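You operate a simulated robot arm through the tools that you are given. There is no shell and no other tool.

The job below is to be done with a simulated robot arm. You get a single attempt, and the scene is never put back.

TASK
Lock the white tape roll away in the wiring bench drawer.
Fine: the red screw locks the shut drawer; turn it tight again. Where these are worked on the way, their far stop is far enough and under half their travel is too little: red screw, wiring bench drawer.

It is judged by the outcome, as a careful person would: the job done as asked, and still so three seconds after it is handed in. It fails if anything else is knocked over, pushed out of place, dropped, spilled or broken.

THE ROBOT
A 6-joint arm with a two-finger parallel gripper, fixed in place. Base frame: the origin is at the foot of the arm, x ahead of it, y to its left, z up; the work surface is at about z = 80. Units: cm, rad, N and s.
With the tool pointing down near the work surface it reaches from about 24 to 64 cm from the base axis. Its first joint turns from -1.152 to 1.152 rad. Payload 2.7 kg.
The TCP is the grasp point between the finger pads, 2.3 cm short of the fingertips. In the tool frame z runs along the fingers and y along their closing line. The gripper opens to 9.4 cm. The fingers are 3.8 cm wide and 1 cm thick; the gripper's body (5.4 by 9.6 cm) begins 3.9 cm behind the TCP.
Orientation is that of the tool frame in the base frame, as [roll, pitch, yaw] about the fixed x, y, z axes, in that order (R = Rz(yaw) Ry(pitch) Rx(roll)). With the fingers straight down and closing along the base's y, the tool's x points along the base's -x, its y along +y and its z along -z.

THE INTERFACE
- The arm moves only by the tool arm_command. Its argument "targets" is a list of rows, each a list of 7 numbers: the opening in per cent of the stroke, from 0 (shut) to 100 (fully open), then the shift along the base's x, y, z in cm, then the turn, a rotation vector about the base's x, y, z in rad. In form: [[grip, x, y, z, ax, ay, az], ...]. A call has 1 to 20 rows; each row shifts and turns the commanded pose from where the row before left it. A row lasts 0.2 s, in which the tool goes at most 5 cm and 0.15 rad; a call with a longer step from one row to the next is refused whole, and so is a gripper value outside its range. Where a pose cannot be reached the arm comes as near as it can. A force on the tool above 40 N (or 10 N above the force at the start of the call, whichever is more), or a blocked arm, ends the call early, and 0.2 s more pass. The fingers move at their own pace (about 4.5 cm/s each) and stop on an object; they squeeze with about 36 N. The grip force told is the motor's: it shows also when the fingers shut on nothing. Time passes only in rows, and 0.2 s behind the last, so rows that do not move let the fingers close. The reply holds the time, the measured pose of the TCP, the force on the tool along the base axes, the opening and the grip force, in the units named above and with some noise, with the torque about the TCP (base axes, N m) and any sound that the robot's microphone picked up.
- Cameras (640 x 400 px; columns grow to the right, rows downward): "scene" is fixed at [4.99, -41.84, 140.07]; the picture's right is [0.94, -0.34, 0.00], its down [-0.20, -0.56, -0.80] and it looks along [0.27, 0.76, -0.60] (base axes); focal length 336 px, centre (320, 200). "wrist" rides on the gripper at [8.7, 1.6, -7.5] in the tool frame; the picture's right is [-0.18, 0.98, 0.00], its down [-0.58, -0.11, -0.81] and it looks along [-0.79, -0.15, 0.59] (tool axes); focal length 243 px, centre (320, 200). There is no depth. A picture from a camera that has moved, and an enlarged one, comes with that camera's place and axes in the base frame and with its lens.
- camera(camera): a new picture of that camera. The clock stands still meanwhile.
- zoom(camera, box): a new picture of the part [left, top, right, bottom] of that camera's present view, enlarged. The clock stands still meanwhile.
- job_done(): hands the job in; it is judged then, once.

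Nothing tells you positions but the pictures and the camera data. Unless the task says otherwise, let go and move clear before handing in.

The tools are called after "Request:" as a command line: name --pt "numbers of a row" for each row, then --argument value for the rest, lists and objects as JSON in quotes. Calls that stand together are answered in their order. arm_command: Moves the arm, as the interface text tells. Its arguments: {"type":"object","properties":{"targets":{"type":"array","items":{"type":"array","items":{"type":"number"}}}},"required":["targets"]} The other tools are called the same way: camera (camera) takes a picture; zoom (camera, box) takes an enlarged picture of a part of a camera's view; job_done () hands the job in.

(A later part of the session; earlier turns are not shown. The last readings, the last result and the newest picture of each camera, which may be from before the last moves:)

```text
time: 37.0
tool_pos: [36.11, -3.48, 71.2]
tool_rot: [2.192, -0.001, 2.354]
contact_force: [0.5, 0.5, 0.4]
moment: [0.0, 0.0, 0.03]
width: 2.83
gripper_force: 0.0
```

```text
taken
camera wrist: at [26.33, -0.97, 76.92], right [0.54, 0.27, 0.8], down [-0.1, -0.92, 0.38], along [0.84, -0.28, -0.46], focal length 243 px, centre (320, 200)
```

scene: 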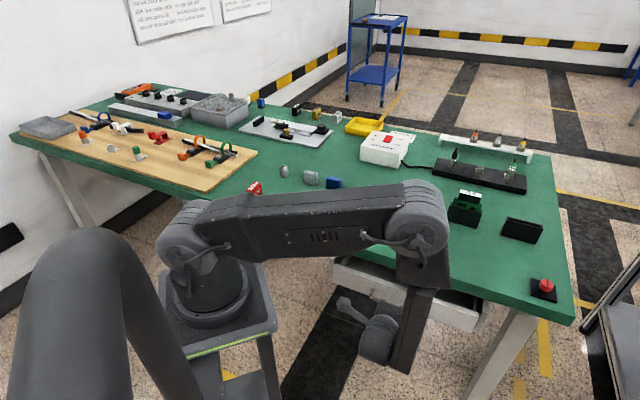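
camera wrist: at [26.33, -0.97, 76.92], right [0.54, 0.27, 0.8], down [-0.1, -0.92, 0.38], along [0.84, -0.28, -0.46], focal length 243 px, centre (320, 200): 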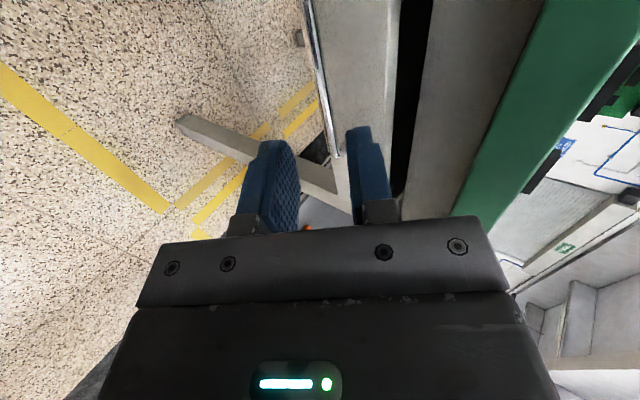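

The triangulated bar centre is about (41.25, 1.7, 66.1) and the tool axis is lined up on it. I'll advance most of the way and check.

Request:
arm_command --pt "30 1.4 1.42 -1.4 0 0 0" --pt "30 1.4 1.42 -1.4 0 0 0" --pt "30 0.6 0.6 -0.6 0 0 0" --pt "30 0 0 0 0 0 0"

Request:
camera --camera "wrist"

Request:
zoom --camera "scene" --box '[310, 220, 510, 385]'

```text
time: 38.0
tool_pos: [39.47, -0.11, 67.72]
tool_rot: [2.194, 0.001, 2.351]
contact_force: [-0.3, 0.2, 0.2]
moment: [0.02, 0.0, 0.01]
width: 2.82
gripper_force: 0.1
```

```text
taken
camera wrist: at [29.65, 2.4, 73.52], right [0.54, 0.27, 0.8], down [-0.1, -0.92, 0.38], along [0.84, -0.28, -0.47], focal length 243 px, centre (320, 200)
```

wrist: 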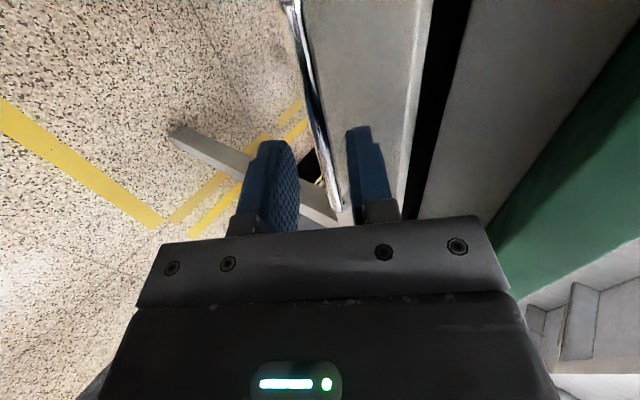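

```text
2.42 times, centred on (410, 302) of scene
camera zoom: at [4.99, -41.84, 140.07], right [0.94, -0.34, 0.0], down [-0.2, -0.56, -0.8], along [0.27, 0.76, -0.6], focal length 815 px, centre (102, -48)
```

zoom: 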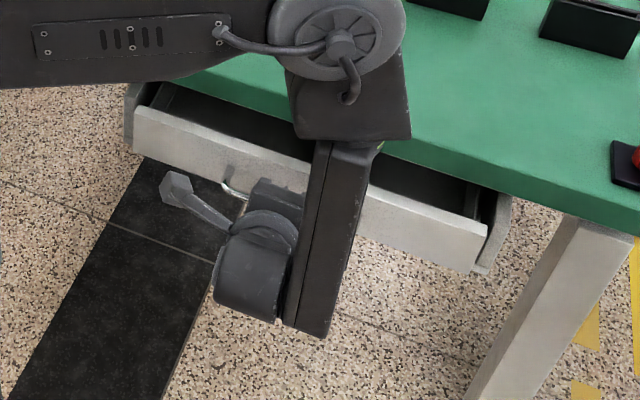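

The bar is centred between the fingers, so I'll finish the advance and close on it.

Request:
arm_command --pt "30 0.5 0.5 -0.5 0 0 0" --pt "30 0.45 0.45 -0.4 0 0 0" --pt "0 0 0 0 0 0 0" --pt "0 0 0 0 0 0 0" --pt "0 0 0 0 0 0 0" --pt "0 0 0 0 0 0 0"

Request:
camera --camera "wrist"

```text
time: 39.4
tool_pos: [40.35, 0.9, 66.96]
tool_rot: [2.192, 0.002, 2.354]
contact_force: [-0.7, 2.0, 13.4]
moment: [0.86, 0.52, -0.18]
width: 0.95
gripper_force: 45.1
```

```text
taken
camera wrist: at [30.61, 3.33, 72.72], right [0.53, 0.27, 0.8], down [-0.1, -0.92, 0.38], along [0.84, -0.28, -0.46], focal length 243 px, centre (320, 200)
```

wrist: 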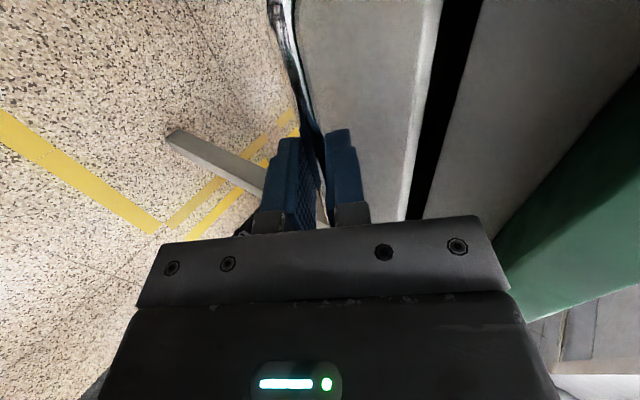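

The bar is gripped at 0.95 cm. I'll pull the drawer straight out a little to see if it's unlocked.

Request:
arm_command --pt "0 0 0 0.12 0 0 0" --pt "0 -0.5 -0.5 0 0 0 0" --pt "0 -0.8 -0.8 0 0 0 0" --pt "0 -0.8 -0.8 0 0 0 0" --pt "0 0 0 0 0 0 0"

Request:
zoom --camera "scene" --box '[310, 220, 510, 385]'

```text
time: 40.6
tool_pos: [38.1, -1.34, 67.03]
tool_rot: [2.195, 0.0, 2.352]
contact_force: [5.0, -5.2, -12.7]
moment: [0.22, 0.39, -0.37]
width: 0.94
gripper_force: 45.1
```

```text
2.42 times, centred on (410, 302) of scene
camera zoom: at [5.01, -41.85, 140.07], right [0.94, -0.34, 0.0], down [-0.2, -0.56, -0.8], along [0.27, 0.76, -0.6], focal length 815 px, centre (102, -48)
```

zoom: 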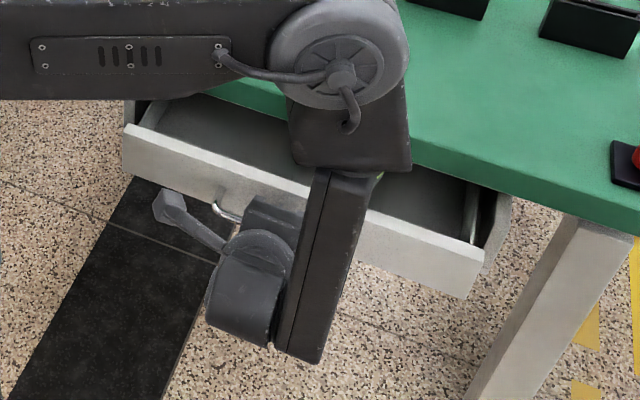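

The drawer slides open freely, about 3 cm so far. I'll keep pulling.

Request:
arm_command --pt "0 -0.9 -1.0 -0.06 0 0 0" --pt "0 -1.04 -1.07 0 0 0 0" --pt "0 -1.04 -1.07 0 0 0 0" --pt "0 -1.04 -1.07 0 0 0 0" --pt "0 -1.04 -1.07 0 0 0 0" --pt "0 0 0 0 0 0 0"

Request:
camera --camera "scene"

```text
time: 42.0
tool_pos: [33.11, -6.32, 67.05]
tool_rot: [2.19, -0.002, 2.357]
contact_force: [-6.3, 6.7, 3.5]
moment: [0.69, 0.61, -0.21]
width: 0.96
gripper_force: 44.7
```

```text
taken
```

scene: 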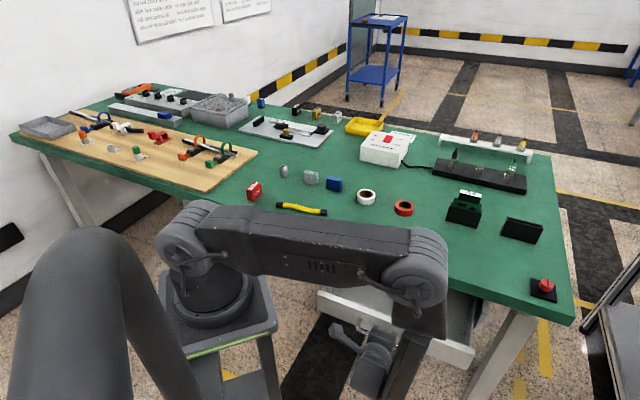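

It's open about 10 cm with low force, and the motion is exactly along the 45° line. I'll keep going to find the stop.

Request:
arm_command --pt "0 -1.0 -1.06 0 0 0 0" --pt "0 -1.05 -1.06 0 0 0 0" --pt "0 -1.05 -1.05 0 0 0 0" --pt "0 -0.9 -0.9 0 0 0 0" --pt "0 0 0 0 0 0 0"

Request:
camera --camera "scene"

```text
time: 43.2
tool_pos: [29.09, -10.6, 66.98]
tool_rot: [2.193, 0.0, 2.352]
contact_force: [-8.0, 8.4, 7.7]
moment: [0.47, 0.35, -0.27]
width: 0.95
gripper_force: 44.9
```

```text
taken
```

scene: 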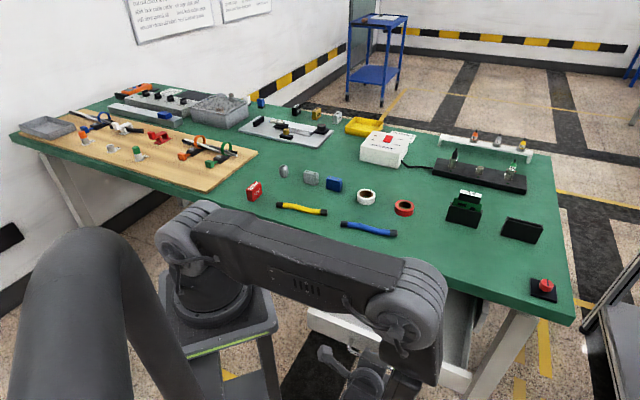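

Request:
arm_command --pt "0 -0.7 -0.62 0 0 0 0" --pt "0 -0.7 -0.7 0 0 0 0" --pt "0 -0.7 -0.7 0 0 0 0" --pt "0 -0.7 -0.7 0 0 0 0" --pt "0 0 0 0 0 0 0"

Request:
camera --camera "scene"

Request:
camera --camera "wrist"

```text
time: 44.4
tool_pos: [26.34, -13.33, 66.99]
tool_rot: [2.193, -0.001, 2.354]
contact_force: [-11.1, 11.3, 5.9]
moment: [0.09, -0.03, -0.94]
width: 0.95
gripper_force: 45.2
```

```text
taken
```

scene: 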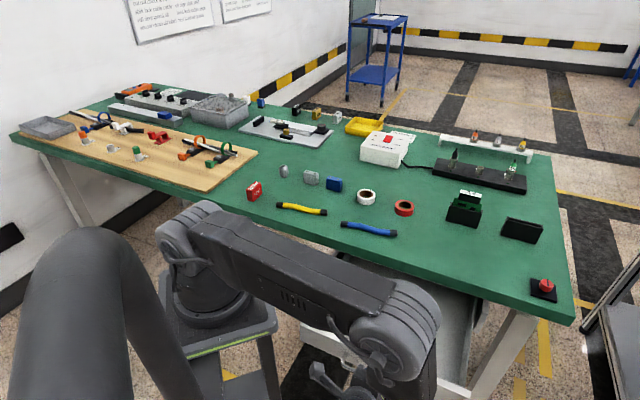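

```text
taken
camera wrist: at [16.57, -10.75, 72.76], right [0.54, 0.27, 0.8], down [-0.1, -0.92, 0.38], along [0.84, -0.28, -0.47], focal length 243 px, centre (320, 200)
```

wrist: 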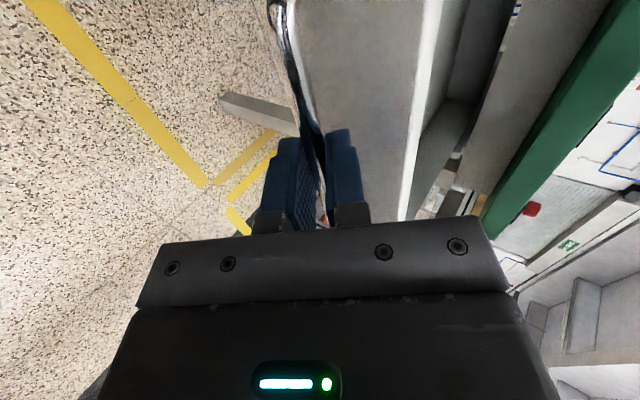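

The drawer is now out about 20 cm with no hard stop, which is ample. I'll release the handle, back off along the tool axis, then rise and straighten.

Request:
arm_command --pt "30 0 0 0 0 0 0" --pt "30 0 0 0 0 0 0" --pt "30 0 0 0 0 0 0" --pt "30 -0.6 -0.6 0.6 0 0 0" --pt "30 -1.2 -1.2 1.2 0 0 0" --pt "30 -0.8 -0.8 1.2 0 0 0" --pt "30 0 0 0 0 0 0"

Request:
camera --camera "wrist"

```text
time: 46.0
tool_pos: [23.81, -15.98, 69.99]
tool_rot: [2.192, 0.0, 2.356]
contact_force: [-0.1, 0.3, -0.2]
moment: [0.01, 0.0, 0.0]
width: 2.81
gripper_force: 0.1
```

```text
taken
camera wrist: at [13.98, -13.44, 75.78], right [0.54, 0.27, 0.8], down [-0.1, -0.92, 0.38], along [0.84, -0.28, -0.47], focal length 243 px, centre (320, 200)
```

wrist: 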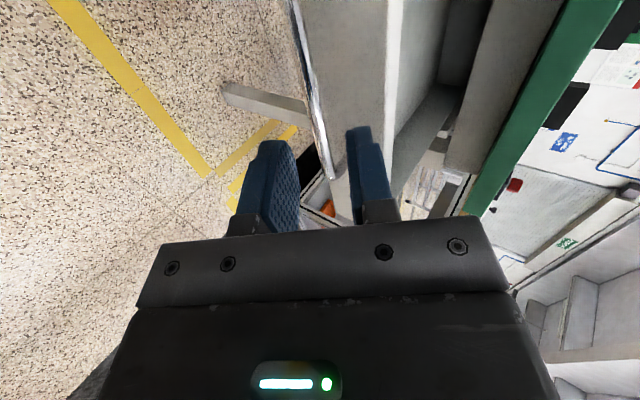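

Request:
arm_command --pt "30 0 -0.3 4 0 0 0" --pt "30 0.3 0 4.2 -0.096 0.096 0" --pt "30 0.3 0 4.2 -0.096 0.096 0" --pt "50 0.5 0.3 4.2 -0.096 0.096 0" --pt "70 0.5 0.5 4 -0.096 0.096 0" --pt "100 0.5 0.5 4 -0.096 0.096 0" --pt "100 0.5 0.5 2 -0.096 0.096 0" --pt "100 0 0 0 -0.096 0.096 0" --pt "100 0 0 0 0 0 0"

Request:
camera --camera "scene"

Request:
camera --camera "wrist"

```text
time: 48.0
tool_pos: [26.29, -14.32, 96.65]
tool_rot: [-3.137, 0.002, 2.355]
contact_force: [-0.3, 0.0, 0.0]
moment: [0.0, 0.01, -0.03]
width: 9.4
gripper_force: 0.1
```

```text
taken
```

scene: 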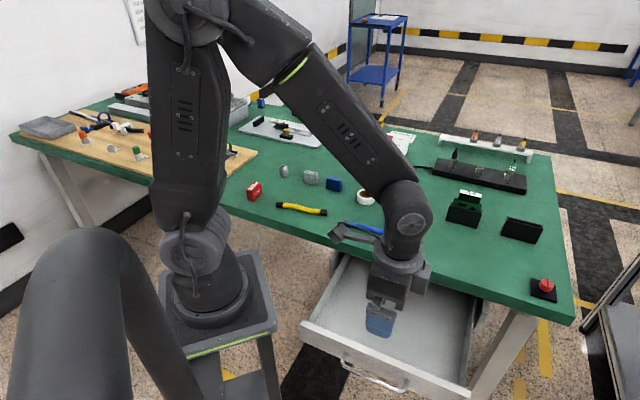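

```text
taken
camera wrist: at [21.3, -7.12, 104.16], right [0.83, 0.56, 0.0], down [0.33, -0.49, 0.81], along [0.45, -0.67, -0.59], focal length 243 px, centre (320, 200)
```

wrist: 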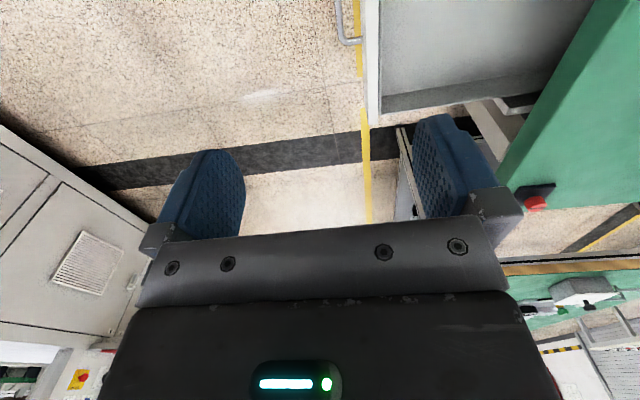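

The drawer is wide open and empty. Now I'll go over to the white tape roll.

Request:
arm_command --pt "100 1.77 4.1 0 0 0 0" --pt "100 1.77 4.1 0 0 0 0" --pt "100 1.77 4.1 0 0 0 0" --pt "100 1.77 4.1 0 0 0 0" --pt "100 1.77 4.1 0 0 0 0" --pt "100 1.77 4.1 0 0 0 0" --pt "100 1.77 4.1 0 0 0 0" --pt "100 1.77 4.1 0 0 0 0" --pt "100 1.77 4.1 0 0 0 0" --pt "100 1.77 4.1 0 0 0 0" --pt "100 0 0 0 0 0 0"

Request:
camera --camera "wrist"

Request:
camera --camera "scene"

```text
time: 50.4
tool_pos: [44.15, 26.38, 96.45]
tool_rot: [-3.139, 0.003, 2.355]
contact_force: [0.0, -0.1, -0.1]
moment: [0.04, 0.0, 0.02]
width: 9.39
gripper_force: 0.1
```

```text
taken
camera wrist: at [39.14, 33.63, 104.01], right [0.83, 0.56, 0.0], down [0.33, -0.49, 0.81], along [0.45, -0.67, -0.59], focal length 243 px, centre (320, 200)
```

wrist: 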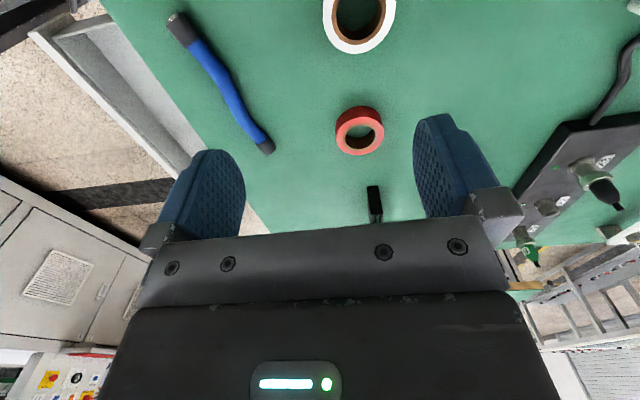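

```text
taken
```

scene: 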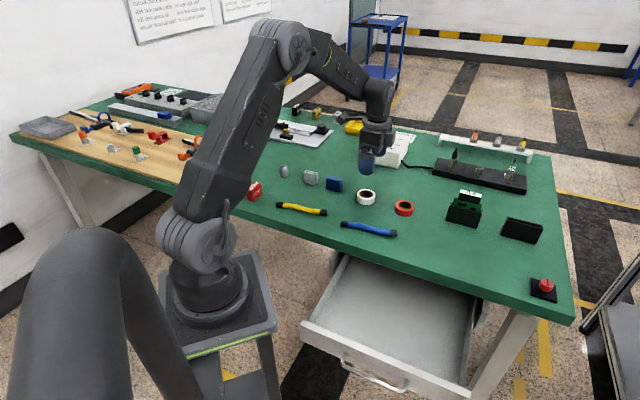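

Request:
arm_command --pt "100 0.55 1.5 -2 0 0 0" --pt "100 0.55 1.4 -3 0 0 0" --pt "100 0 0 0 0 0 0"

Request:
camera --camera "wrist"

Request:
zoom --camera "scene" --box '[320, 130, 440, 230]'

```text
time: 51.2
tool_pos: [45.23, 29.47, 91.57]
tool_rot: [-3.14, 0.002, 2.355]
contact_force: [-0.8, -0.1, 0.0]
moment: [0.03, 0.01, 0.02]
width: 9.43
gripper_force: 0.1
```

```text
taken
camera wrist: at [40.23, 36.7, 99.15], right [0.83, 0.56, 0.0], down [0.33, -0.49, 0.81], along [0.46, -0.67, -0.59], focal length 243 px, centre (320, 200)
```

wrist: 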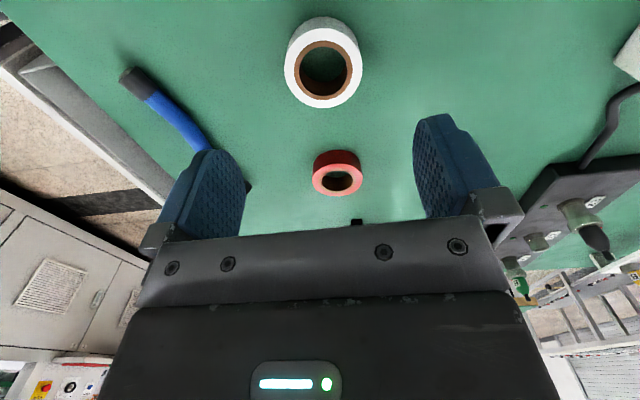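

```text
4.00 times, centred on (380, 180) of scene
camera zoom: at [4.99, -41.84, 140.07], right [0.94, -0.34, 0.0], down [-0.2, -0.56, -0.8], along [0.27, 0.76, -0.6], focal length 1345 px, centre (80, 280)
```

zoom: 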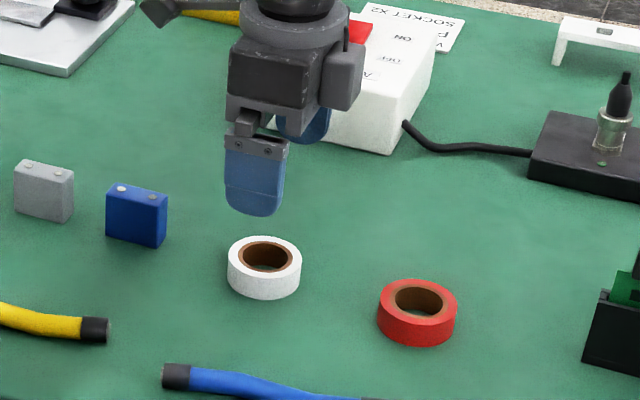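

Request:
arm_command --pt "100 -0.2 0.55 -2.5 0 0 0" --pt "100 0 0 -2.5 0 0 0" --pt "100 0 0 0 0 0 0"

Request:
camera --camera "wrist"

Request:
zoom --camera "scene" --box '[320, 130, 440, 230]'

```text
time: 52.0
tool_pos: [44.98, 30.21, 86.56]
tool_rot: [-3.14, 0.001, 2.354]
contact_force: [0.3, 0.6, 0.3]
moment: [0.01, 0.03, -0.01]
width: 9.39
gripper_force: 0.1
```

```text
taken
camera wrist: at [40.02, 37.34, 94.13], right [0.83, 0.56, 0.0], down [0.33, -0.49, 0.81], along [0.45, -0.67, -0.59], focal length 243 px, centre (320, 200)
```

wrist: 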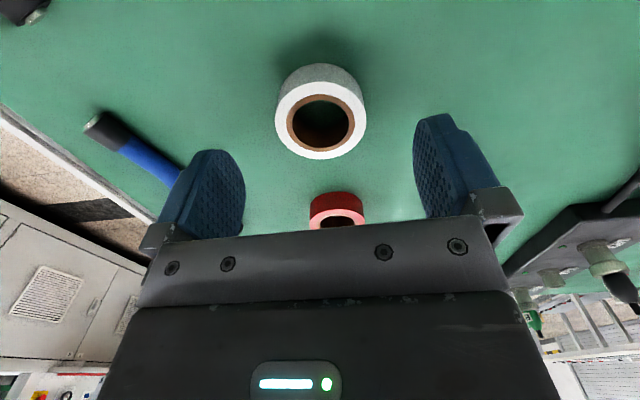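

```text
4.00 times, centred on (380, 180) of scene
camera zoom: at [4.99, -41.84, 140.07], right [0.94, -0.34, 0.0], down [-0.2, -0.56, -0.8], along [0.27, 0.76, -0.6], focal length 1345 px, centre (80, 280)
```

zoom: 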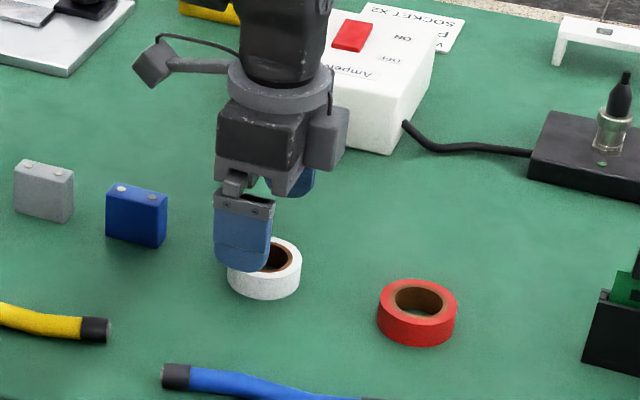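

The roll is centred under the gripper, so I'll go down and grip it across its outer diameter.

Request:
arm_command --pt "100 0 0 -1.9 0 0 0" --pt "100 0 -0.05 -1.9 0 0 0" --pt "100 0 0 0 0 0 0"

Request:
camera --camera "wrist"

```text
time: 52.8
tool_pos: [44.85, 30.1, 82.9]
tool_rot: [-3.139, 0.001, 2.354]
contact_force: [0.1, 0.2, -0.8]
moment: [-0.01, -0.01, 0.01]
width: 9.39
gripper_force: 0.0
```

```text
taken
camera wrist: at [39.96, 37.39, 90.31], right [0.83, 0.56, 0.0], down [0.33, -0.49, 0.81], along [0.45, -0.67, -0.59], focal length 243 px, centre (320, 200)
```

wrist: 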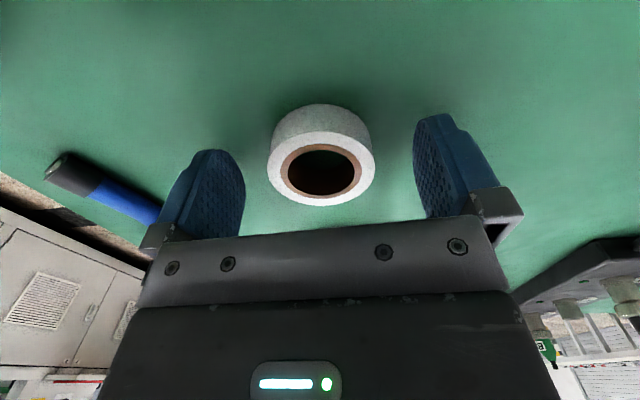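

Request:
arm_command --pt "100 0 0 -0.2 0 0 0" --pt "60 0 0 0 0 0 0" --pt "60 0 0 0 0 0 0" --pt "0 0 0 0 0 0 0" --pt "0 0 0 0 0 0 0" --pt "0 0 0 0 0 0 0" --pt "0 0 0 0 0 0 0"

Request:
camera --camera "wrist"

```text
time: 54.4
tool_pos: [44.98, 30.11, 82.71]
tool_rot: [3.141, 0.002, 2.354]
contact_force: [-0.3, -0.4, 0.3]
moment: [-0.03, 0.01, 0.02]
width: 5.25
gripper_force: 35.9
```

```text
taken
camera wrist: at [39.99, 37.35, 90.12], right [0.83, 0.56, 0.0], down [0.33, -0.49, 0.81], along [0.45, -0.67, -0.59], focal length 243 px, centre (320, 200)
```

wrist: 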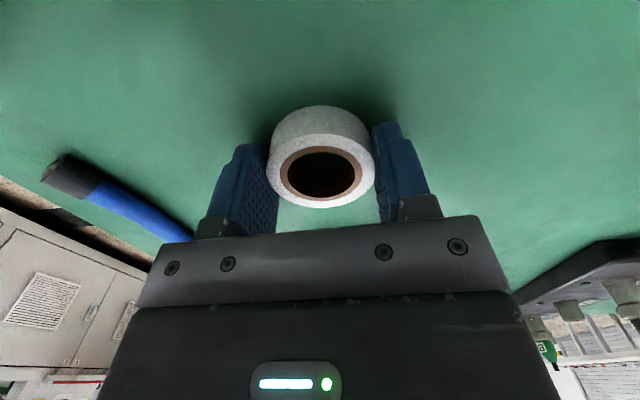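

The roll is held (5.25 cm). I'll lift it and carry it over the open drawer.

Request:
arm_command --pt "0 0 0 2.5 0 0 0" --pt "0 0 0 4 0 0 0" --pt "0 0 0 4 0 0 0" --pt "0 -1.07 -4.16 1 0 0 0" --pt "0 -1.07 -4.16 0 0 0 0" --pt "0 -1.07 -4.16 0 0 0 0" --pt "0 -1.07 -4.16 0 0 0 0" --pt "0 -1.07 -4.16 0 0 0 0" --pt "0 -1.07 -4.16 0 0 0 0" --pt "0 -1.07 -4.16 0 0 0 0" --pt "0 -1.07 -4.16 0 0 0 0" --pt "0 0 0 0 0 0 0"

Request:
camera --camera "wrist"

Request:
camera --camera "scene"

```text
time: 57.0
tool_pos: [36.42, -3.33, 94.17]
tool_rot: [-3.139, 0.003, 2.354]
contact_force: [-0.3, 0.3, -1.2]
moment: [-0.04, -0.01, -0.01]
width: 5.23
gripper_force: 35.9
```

```text
taken
camera wrist: at [31.54, 3.89, 101.54], right [0.83, 0.56, 0.0], down [0.33, -0.49, 0.81], along [0.46, -0.67, -0.59], focal length 243 px, centre (320, 200)
```

wrist: 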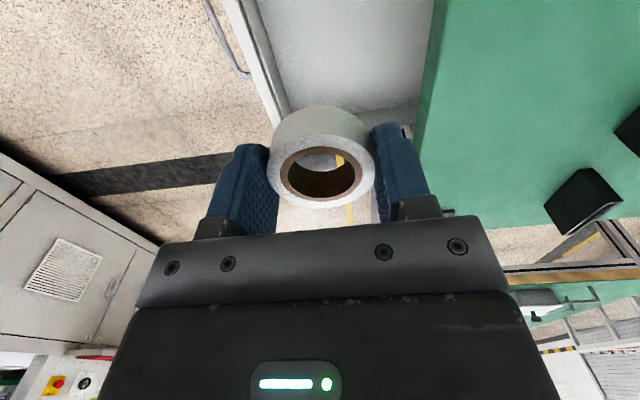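

```text
taken
```

scene: 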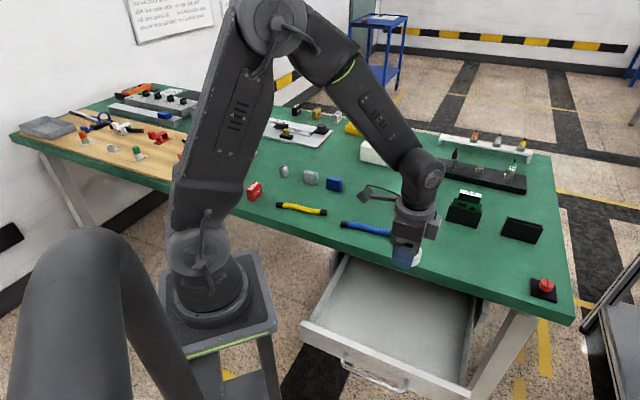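

Request:
zoom --camera "scene" --box '[290, 240, 500, 400]'

Request:
zoom --camera "wrist" --box '[200, 0, 460, 160]'

```text
2.50 times, centred on (395, 320) of scene
camera zoom: at [4.98, -41.84, 140.07], right [0.94, -0.34, 0.0], down [-0.2, -0.56, -0.8], along [0.27, 0.76, -0.6], focal length 840 px, centre (132, -100)
```

zoom: 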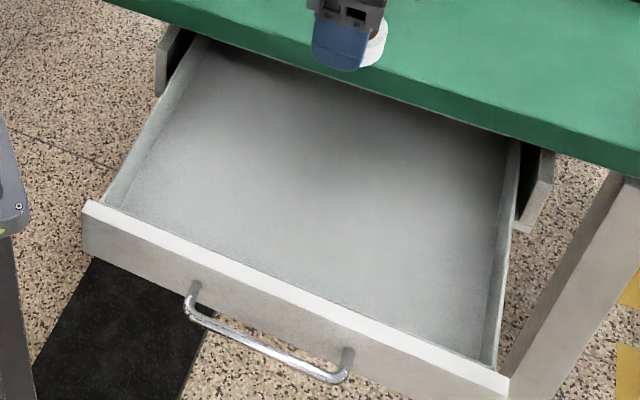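

```text
2.46 times, centred on (330, 80) of wrist
camera zoom: at [31.54, 3.89, 101.54], right [0.83, 0.56, 0.0], down [0.33, -0.49, 0.81], along [0.46, -0.67, -0.59], focal length 597 px, centre (295, 495)
```

zoom: 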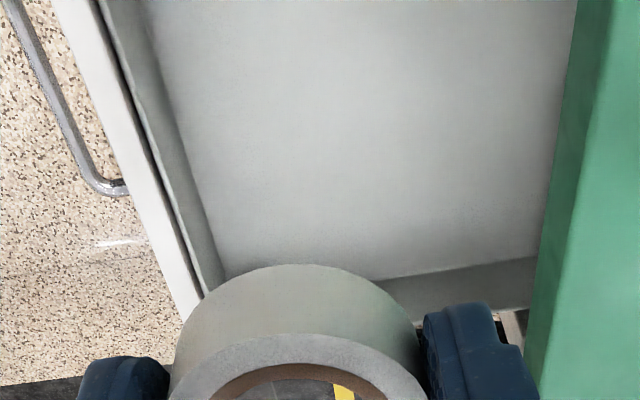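

The hold point is over the middle of the drawer, with clearance to both the bench edge and the panel. I'll lower the roll.

Request:
arm_command --pt "0 0 0 -4.5 0 0 0" --pt "0 0 0 -4.5 0 0 0" --pt "0 0 0 -4.5 0 0 0" --pt "0 0 0 -4.5 0 0 0" --pt "0 0 0 -4 0 0 0" --pt "0 0 0 0 0 0 0"

Request:
camera --camera "wrist"

Request:
zoom --camera "scene" --box '[290, 240, 500, 400]'

```text
time: 58.4
tool_pos: [36.64, -3.18, 72.14]
tool_rot: [-3.139, 0.003, 2.354]
contact_force: [0.5, -0.1, 0.8]
moment: [0.0, 0.02, 0.0]
width: 5.23
gripper_force: 35.8
```

```text
taken
camera wrist: at [31.62, 4.07, 79.66], right [0.83, 0.56, 0.0], down [0.33, -0.49, 0.81], along [0.45, -0.67, -0.59], focal length 243 px, centre (320, 200)
```

wrist: 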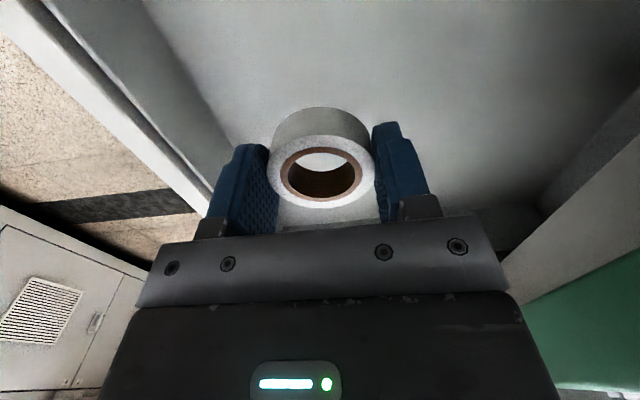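

```text
2.50 times, centred on (395, 320) of scene
camera zoom: at [4.99, -41.84, 140.07], right [0.94, -0.34, 0.0], down [-0.2, -0.56, -0.8], along [0.27, 0.76, -0.6], focal length 840 px, centre (132, -100)
```

zoom: 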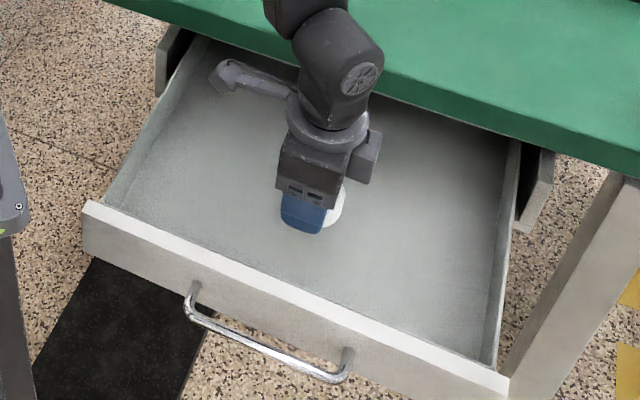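

Request:
arm_command --pt "0 0 0 -0.6 0 0 0" --pt "0 0 0 -0.6 0 0 0" --pt "0 0 0 -0.6 0 0 0" --pt "0 0 0 -0.6 0 0 0" --pt "0 0 0 0 0 0 0"

Request:
camera --camera "wrist"

```text
time: 59.6
tool_pos: [36.49, -3.25, 69.76]
tool_rot: [-3.138, 0.002, 2.355]
contact_force: [-0.1, 0.1, -0.5]
moment: [-0.01, 0.0, -0.04]
width: 5.22
gripper_force: 36.1
```

```text
taken
camera wrist: at [31.52, 4.04, 77.27], right [0.83, 0.56, 0.0], down [0.33, -0.49, 0.81], along [0.46, -0.67, -0.59], focal length 243 px, centre (320, 200)
```

wrist: 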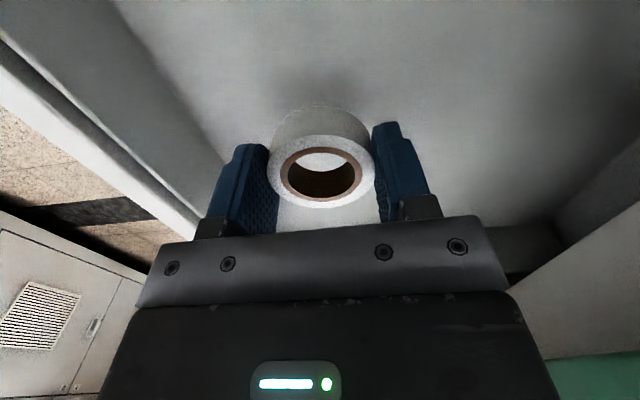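

Nearly at the floor, with no contact yet. I'll continue down in small steps.

Request:
arm_command --pt "0 0 0 -0.4 0 0 0" --pt "0 0 0 -0.4 0 0 0" --pt "0 0 0 -0.3 0 0 0" --pt "0 0 0 0 0 0 0"

Request:
camera --camera "wrist"

```text
time: 60.6
tool_pos: [36.49, -3.31, 68.78]
tool_rot: [-3.14, 0.001, 2.355]
contact_force: [-0.2, 0.2, 0.4]
moment: [-0.01, 0.01, -0.02]
width: 5.25
gripper_force: 36.0
```

```text
taken
camera wrist: at [31.49, 3.93, 76.24], right [0.83, 0.56, 0.0], down [0.33, -0.49, 0.81], along [0.45, -0.67, -0.59], focal length 243 px, centre (320, 200)
```

wrist: 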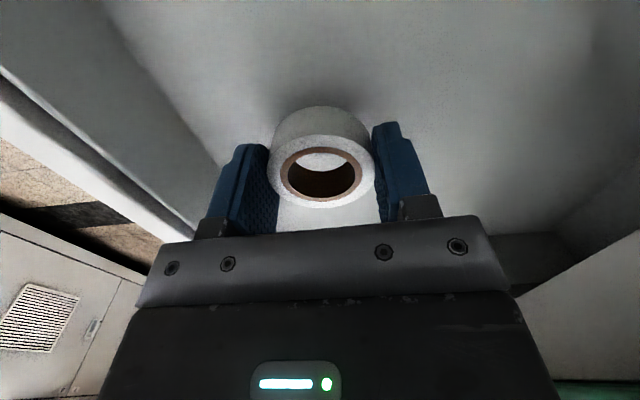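

Request:
arm_command --pt "0 0 0 -0.3 0 0 0" --pt "0 0 0 -0.3 0 0 0" --pt "0 0 0 0 0 0 0"

Request:
camera --camera "wrist"

```text
time: 61.4
tool_pos: [36.39, -3.43, 68.07]
tool_rot: [-3.141, 0.002, 2.353]
contact_force: [-0.1, -1.0, -0.4]
moment: [-0.01, -0.01, 0.05]
width: 5.26
gripper_force: 35.5
```

```text
taken
camera wrist: at [31.47, 3.91, 75.61], right [0.83, 0.56, 0.0], down [0.33, -0.49, 0.81], along [0.45, -0.67, -0.59], focal length 243 px, centre (320, 200)
```

wrist: 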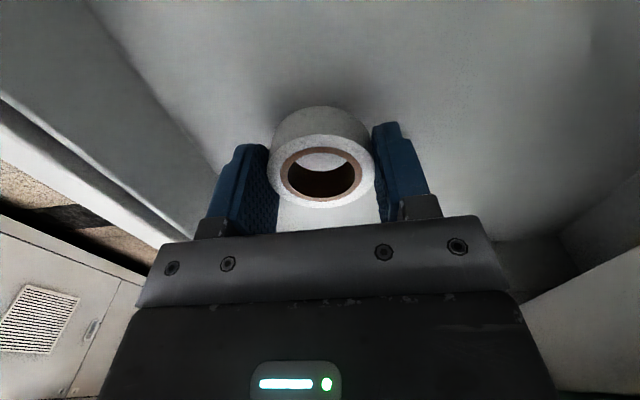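

Request:
arm_command --pt "0 0 0 -0.3 0 0 0" --pt "0 0 0 -0.3 0 0 0" --pt "0 0 0 0 0 0 0"

Request:
arm_command --pt "0 0 0 -0.25 0 0 0" --pt "0 0 0 -0.25 0 0 0" --pt "0 0 0 0 0 0 0"

Request:
camera --camera "wrist"

```text
time: 62.2
tool_pos: [36.35, -3.38, 67.51]
tool_rot: [-3.141, 0.003, 2.355]
contact_force: [0.4, -0.3, -1.2]
moment: [-0.01, -0.01, 0.03]
width: 5.24
gripper_force: 35.8
```

```text
time: 63.0
tool_pos: [36.39, -3.33, 67.04]
tool_rot: [-3.141, 0.001, 2.356]
contact_force: [-1.0, -0.4, -0.8]
moment: [0.0, -0.06, -0.02]
width: 5.24
gripper_force: 36.2
```

```text
taken
camera wrist: at [31.48, 3.93, 74.48], right [0.83, 0.56, 0.0], down [0.33, -0.49, 0.81], along [0.46, -0.67, -0.59], focal length 243 px, centre (320, 200)
```

wrist: 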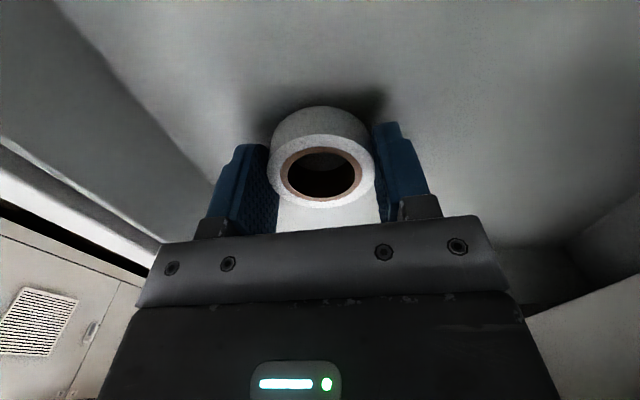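

Request:
arm_command --pt "0 0 0 -0.2 0 0 0" --pt "0 0 0 -0.2 0 0 0" --pt "0 0 0 0 0 0 0"

Request:
camera --camera "wrist"

```text
time: 63.8
tool_pos: [36.42, -3.2, 66.59]
tool_rot: [-3.139, 0.001, 2.355]
contact_force: [-1.4, -0.1, 0.1]
moment: [0.0, 0.0, 0.01]
width: 5.25
gripper_force: 35.7
```

```text
taken
camera wrist: at [31.46, 3.93, 74.06], right [0.83, 0.56, 0.0], down [0.33, -0.49, 0.81], along [0.45, -0.67, -0.59], focal length 243 px, centre (320, 200)
```

wrist: 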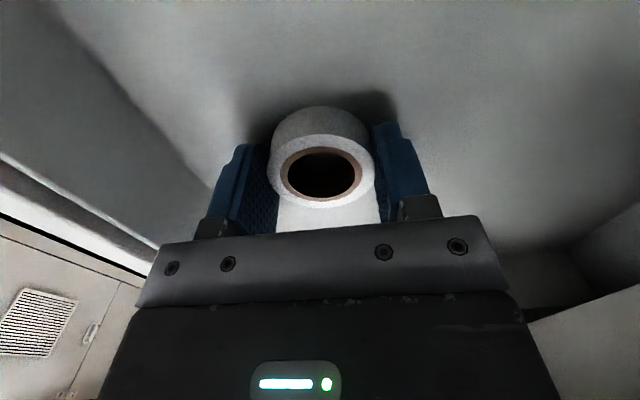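

Request:
arm_command --pt "0 0 0 -0.2 0 0 0" --pt "0 0 0 0 0 0 0"

Request:
arm_command --pt "0 0 0 -0.2 0 0 0" --pt "0 0 0 0 0 0 0"

Request:
camera --camera "wrist"

```text
time: 64.4
tool_pos: [36.52, -3.39, 66.39]
tool_rot: [3.141, 0.003, 2.356]
contact_force: [-3.4, 5.3, 28.3]
moment: [0.07, 0.08, 0.1]
width: 5.24
gripper_force: 36.1
```

```text
time: 64.7
tool_pos: [36.63, -3.37, 66.43]
tool_rot: [3.14, 0.003, 2.356]
contact_force: [-3.3, 0.0, 9.3]
moment: [0.08, -0.06, 0.02]
width: 5.22
gripper_force: 36.0
stopped in row 1: the force on the tool passed its limit at 46 N (the readings are from after the stop); the commanded pose is now the measured one
```

```text
taken
camera wrist: at [31.52, 3.97, 73.94], right [0.83, 0.56, 0.0], down [0.33, -0.49, 0.81], along [0.46, -0.67, -0.59], focal length 243 px, centre (320, 200)
```

wrist: 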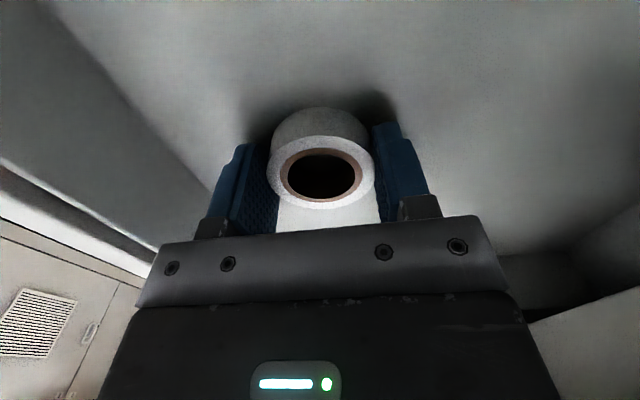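

The roll has touched the drawer floor. I'll release it and rise.

Request:
arm_command --pt "0 0 0 0.1 0 0 0" --pt "80 0 0 0 0 0 0" --pt "80 0 0 0 0 0 0" --pt "80 0 0 0 0 0 0" --pt "80 0 0 1.5 0 0 0" --pt "80 0 0 3 0 0 0" --pt "80 0 0 4.5 0 0 0" --pt "80 0 0 4.5 0 0 0" --pt "80 0 0 4.5 0 0 0" --pt "80 0 0 4.5 0 0 0" --pt "80 0 0 4 0 0 0"

Request:
camera --camera "scene"

Request:
camera --camera "wrist"

```text
time: 67.1
tool_pos: [36.53, -3.3, 93.09]
tool_rot: [-3.14, 0.0, 2.357]
contact_force: [1.0, 0.0, 0.0]
moment: [0.02, -0.01, -0.01]
width: 7.55
gripper_force: 0.1
```

```text
taken
```

scene: 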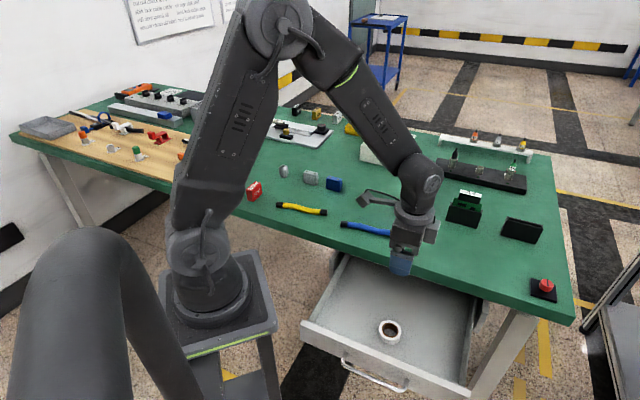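

```text
taken
camera wrist: at [31.54, 3.93, 100.52], right [0.83, 0.56, 0.0], down [0.33, -0.49, 0.81], along [0.46, -0.67, -0.59], focal length 243 px, centre (320, 200)
```

wrist: 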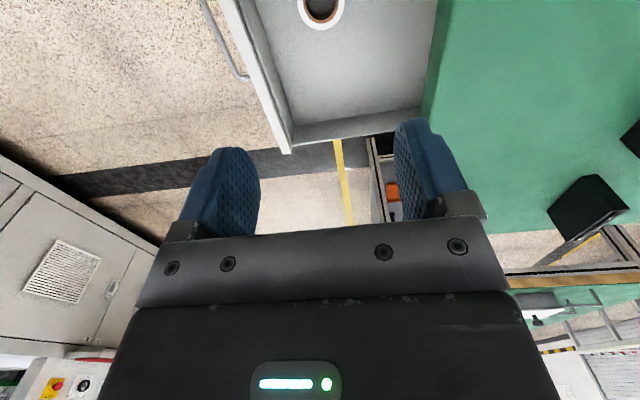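

The tape lies flat in the drawer. Next I'll close the gripper, drop in front of the panel with the tilted tool, and push the drawer shut.

Request:
arm_command --pt "0 -3.4 -3.7 1.2 0 0 0" --pt "0 -3.4 -3.7 1.2 0 0 0" --pt "0 -3.4 -3.6 1.1 0 0 0" --pt "0 -0.5 -0.5 -2 0.096 -0.096 0" --pt "0 -0.5 -0.5 -4 0.096 -0.096 0" --pt "0 -0.5 -0.5 -4 0.096 -0.096 0" --pt "0 -0.5 -0.3 -4.2 0.096 -0.096 0" --pt "0 -0.3 0 -4.2 0.096 -0.096 0" --pt "0 -0.2 0 -4 0.096 -0.096 0" --pt "0 0 0 0 0.096 -0.096 0" --pt "0 0 0 0 0 0 0"

Request:
camera --camera "wrist"

Request:
camera --camera "scene"

```text
refused: row 1 steps farther than a row can; nothing moved
```

```text
taken
camera wrist: at [31.54, 3.93, 100.52], right [0.83, 0.56, 0.0], down [0.33, -0.49, 0.81], along [0.46, -0.67, -0.59], focal length 243 px, centre (320, 200)
```

wrist: 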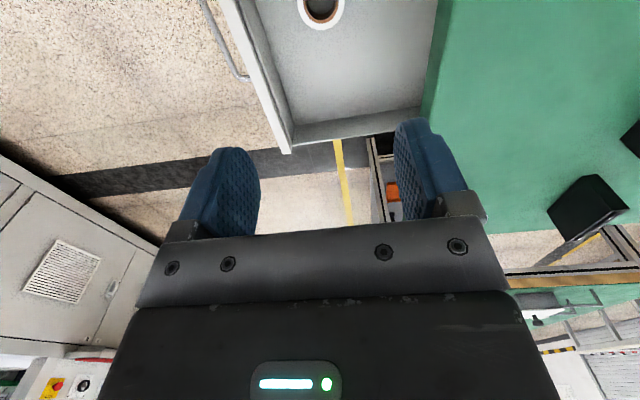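

```text
taken
```

scene: 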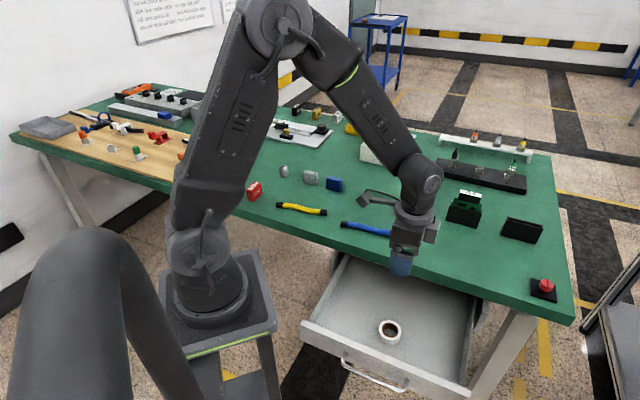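

The call was refused because one step was too long. I'll split it into shorter steps and repeat.

Request:
arm_command --pt "0 -2.55 -2.75 0.9 0 0 0" --pt "0 -2.55 -2.75 0.9 0 0 0" --pt "0 -2.55 -2.75 0.9 0 0 0" --pt "0 -2.55 -2.75 0.8 0 0 0" --pt "0 -0.5 -0.5 -2 0.096 -0.096 0" --pt "0 -0.5 -0.5 -4 0.096 -0.096 0" --pt "0 -0.5 -0.5 -4 0.096 -0.096 0" --pt "0 -0.5 -0.3 -4.2 0.096 -0.096 0" --pt "0 -0.3 0 -4.2 0.096 -0.096 0" --pt "0 -0.2 0 -4 0.096 -0.096 0" --pt "0 0 0 0 0.096 -0.096 0" --pt "0 0 0 0 0 0 0"

Request:
camera --camera "wrist"

Request:
camera --camera "scene"

```text
time: 69.7
tool_pos: [23.79, -16.34, 74.14]
tool_rot: [2.191, 0.002, 2.352]
contact_force: [-0.1, 0.0, 0.4]
moment: [0.01, 0.01, -0.01]
width: 0.02
gripper_force: 36.2
```

```text
taken
camera wrist: at [14.01, -13.74, 79.81], right [0.53, 0.27, 0.8], down [-0.1, -0.92, 0.38], along [0.84, -0.28, -0.46], focal length 243 px, centre (320, 200)
```

wrist: 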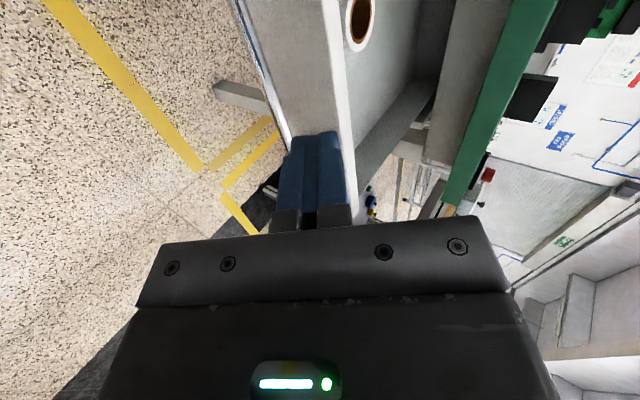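

```text
taken
```

scene: 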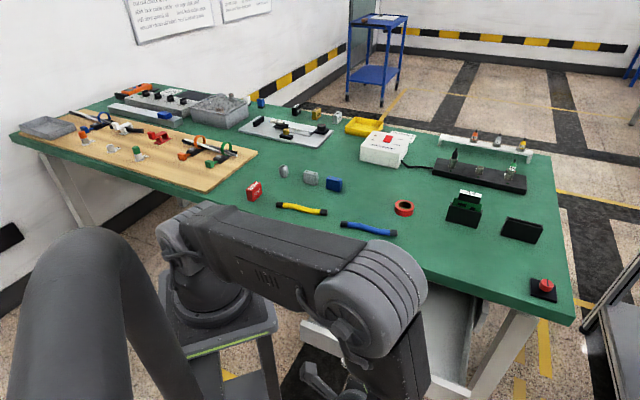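

Request:
arm_command --pt "0 0 0 -1.7 0 0 0" --pt "0 0 0 -1.7 0 0 0" --pt "0 0.7 0.7 0 0 0 0" --pt "0 0.7 0.7 0 0 0 0" --pt "0 0 0 0 0 0 0"

Request:
camera --camera "wrist"

```text
time: 70.9
tool_pos: [25.27, -14.74, 70.73]
tool_rot: [2.192, 0.002, 2.353]
contact_force: [-0.1, 0.2, 0.2]
moment: [-0.01, 0.01, -0.01]
width: 0.0
gripper_force: 35.9
```

```text
taken
camera wrist: at [15.39, -12.15, 76.55], right [0.53, 0.27, 0.8], down [-0.1, -0.92, 0.38], along [0.84, -0.28, -0.46], focal length 243 px, centre (320, 200)
```

wrist: 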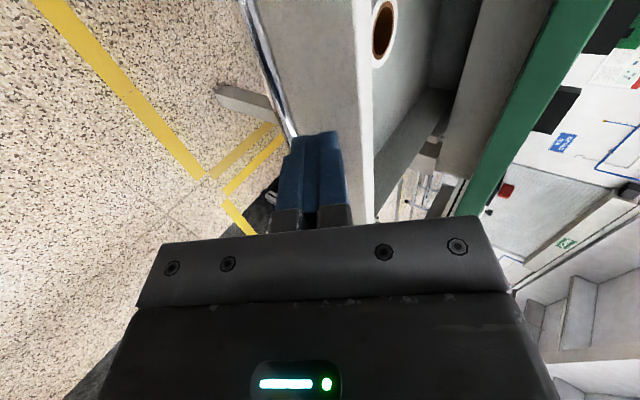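

The tip is lined up with the panel centre above the handle, so I'll begin pushing.

Request:
arm_command --pt "0 0.9 0.9 0 0 0 0" --pt "0 0.9 0.9 0 0 0 0" --pt "0 0.6 0.6 0 0 0 0" --pt "0 0.6 0.6 0 0 0 0" --pt "0 0.6 0.6 0 0 0 0" --pt "0 0 0 0 0 0 0"

Request:
camera --camera "wrist"

```text
time: 72.3
tool_pos: [28.7, -11.07, 70.89]
tool_rot: [2.192, 0.003, 2.353]
contact_force: [0.6, 0.1, -0.5]
moment: [-0.01, -0.01, -0.02]
width: 0.0
gripper_force: 36.3
```

```text
taken
camera wrist: at [18.99, -8.57, 76.53], right [0.53, 0.27, 0.8], down [-0.1, -0.92, 0.38], along [0.84, -0.28, -0.46], focal length 243 px, centre (320, 200)
```

wrist: 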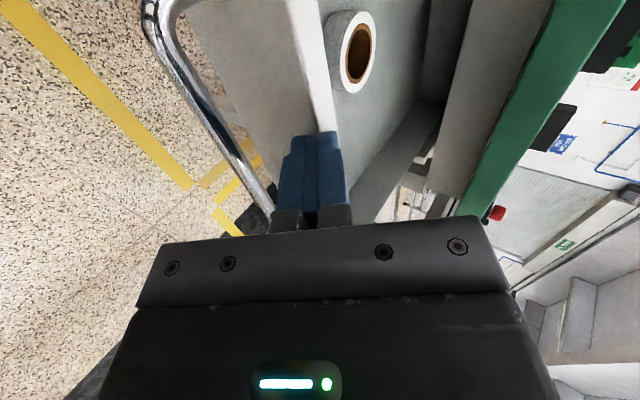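

The tip went over the panel's top edge instead of pushing it, so the top is lower than I estimated; there was no contact. I'll back out and re-grip the handle along the same path as before, then push with that.

Request:
arm_command --pt "0 0 0 0.8 0 0 0" --pt "0 -1.6 -1.6 0 0 0 0" --pt "0 -1.6 -1.6 0 0 0 0" --pt "30 -1.7 -1.75 -0.8 0 0 0" --pt "30 0 0 -0.9 0 0 0" --pt "30 0 0 0 0 0 0"

Request:
camera --camera "wrist"

```text
time: 73.7
tool_pos: [24.01, -16.0, 69.98]
tool_rot: [2.193, 0.002, 2.353]
contact_force: [-0.6, 0.3, -0.1]
moment: [-0.02, -0.03, 0.0]
width: 2.82
gripper_force: 0.1
```

```text
taken
camera wrist: at [14.23, -13.5, 75.63], right [0.53, 0.27, 0.8], down [-0.1, -0.92, 0.38], along [0.84, -0.28, -0.46], focal length 243 px, centre (320, 200)
```

wrist: 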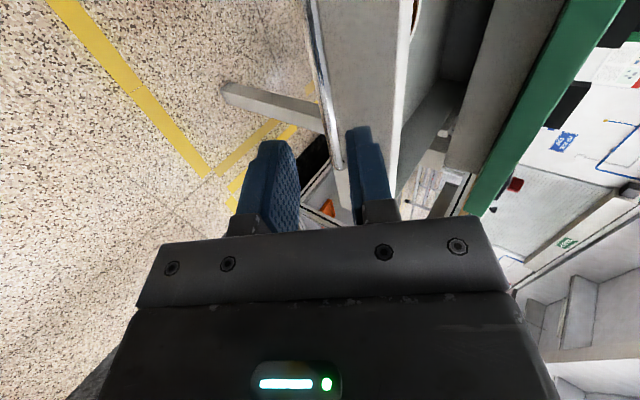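

The drawer moved in about 1 cm, so the push was in fact working with very little friction. I'll still re-grip the bar, now near (27.7, -12.0, 66.2), for better control.

Request:
arm_command --pt "30 1.0 1.05 -1.0 0 0 0" --pt "30 1.0 1.05 -1.0 0 0 0" --pt "30 0.5 0.5 -0.5 0 0 0" --pt "30 0 0 0 0 0 0"

Request:
camera --camera "wrist"

```text
time: 74.7
tool_pos: [26.39, -13.48, 67.29]
tool_rot: [2.192, 0.002, 2.351]
contact_force: [0.1, 0.5, -0.8]
moment: [0.03, -0.01, 0.03]
width: 2.8
gripper_force: 0.1
```

```text
taken
camera wrist: at [16.7, -10.92, 72.99], right [0.53, 0.27, 0.8], down [-0.1, -0.92, 0.38], along [0.84, -0.28, -0.46], focal length 243 px, centre (320, 200)
```

wrist: 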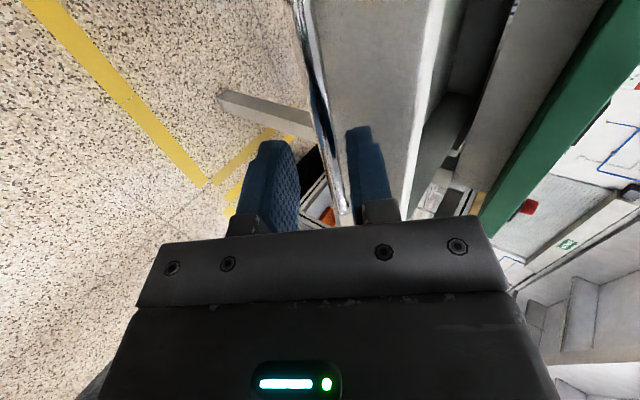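

Request:
arm_command --pt "30 0.5 0.6 -0.15 0 0 0" --pt "0 0 0 0 0 0 0" --pt "0 0 0 0 0 0 0" --pt "0 0 0 0 0 0 0" --pt "0 0 0 0 0 0 0"

Request:
camera --camera "wrist"

```text
time: 75.9
tool_pos: [26.77, -12.84, 67.33]
tool_rot: [2.19, 0.001, 2.352]
contact_force: [1.2, 0.9, 22.0]
moment: [0.79, 0.28, -0.46]
width: 0.98
gripper_force: 45.4
```

```text
taken
camera wrist: at [17.16, -10.31, 72.97], right [0.53, 0.27, 0.8], down [-0.1, -0.92, 0.38], along [0.84, -0.28, -0.46], focal length 243 px, centre (320, 200)
```

wrist: 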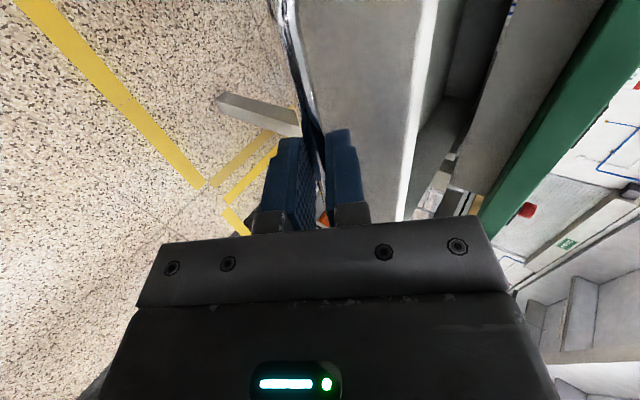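

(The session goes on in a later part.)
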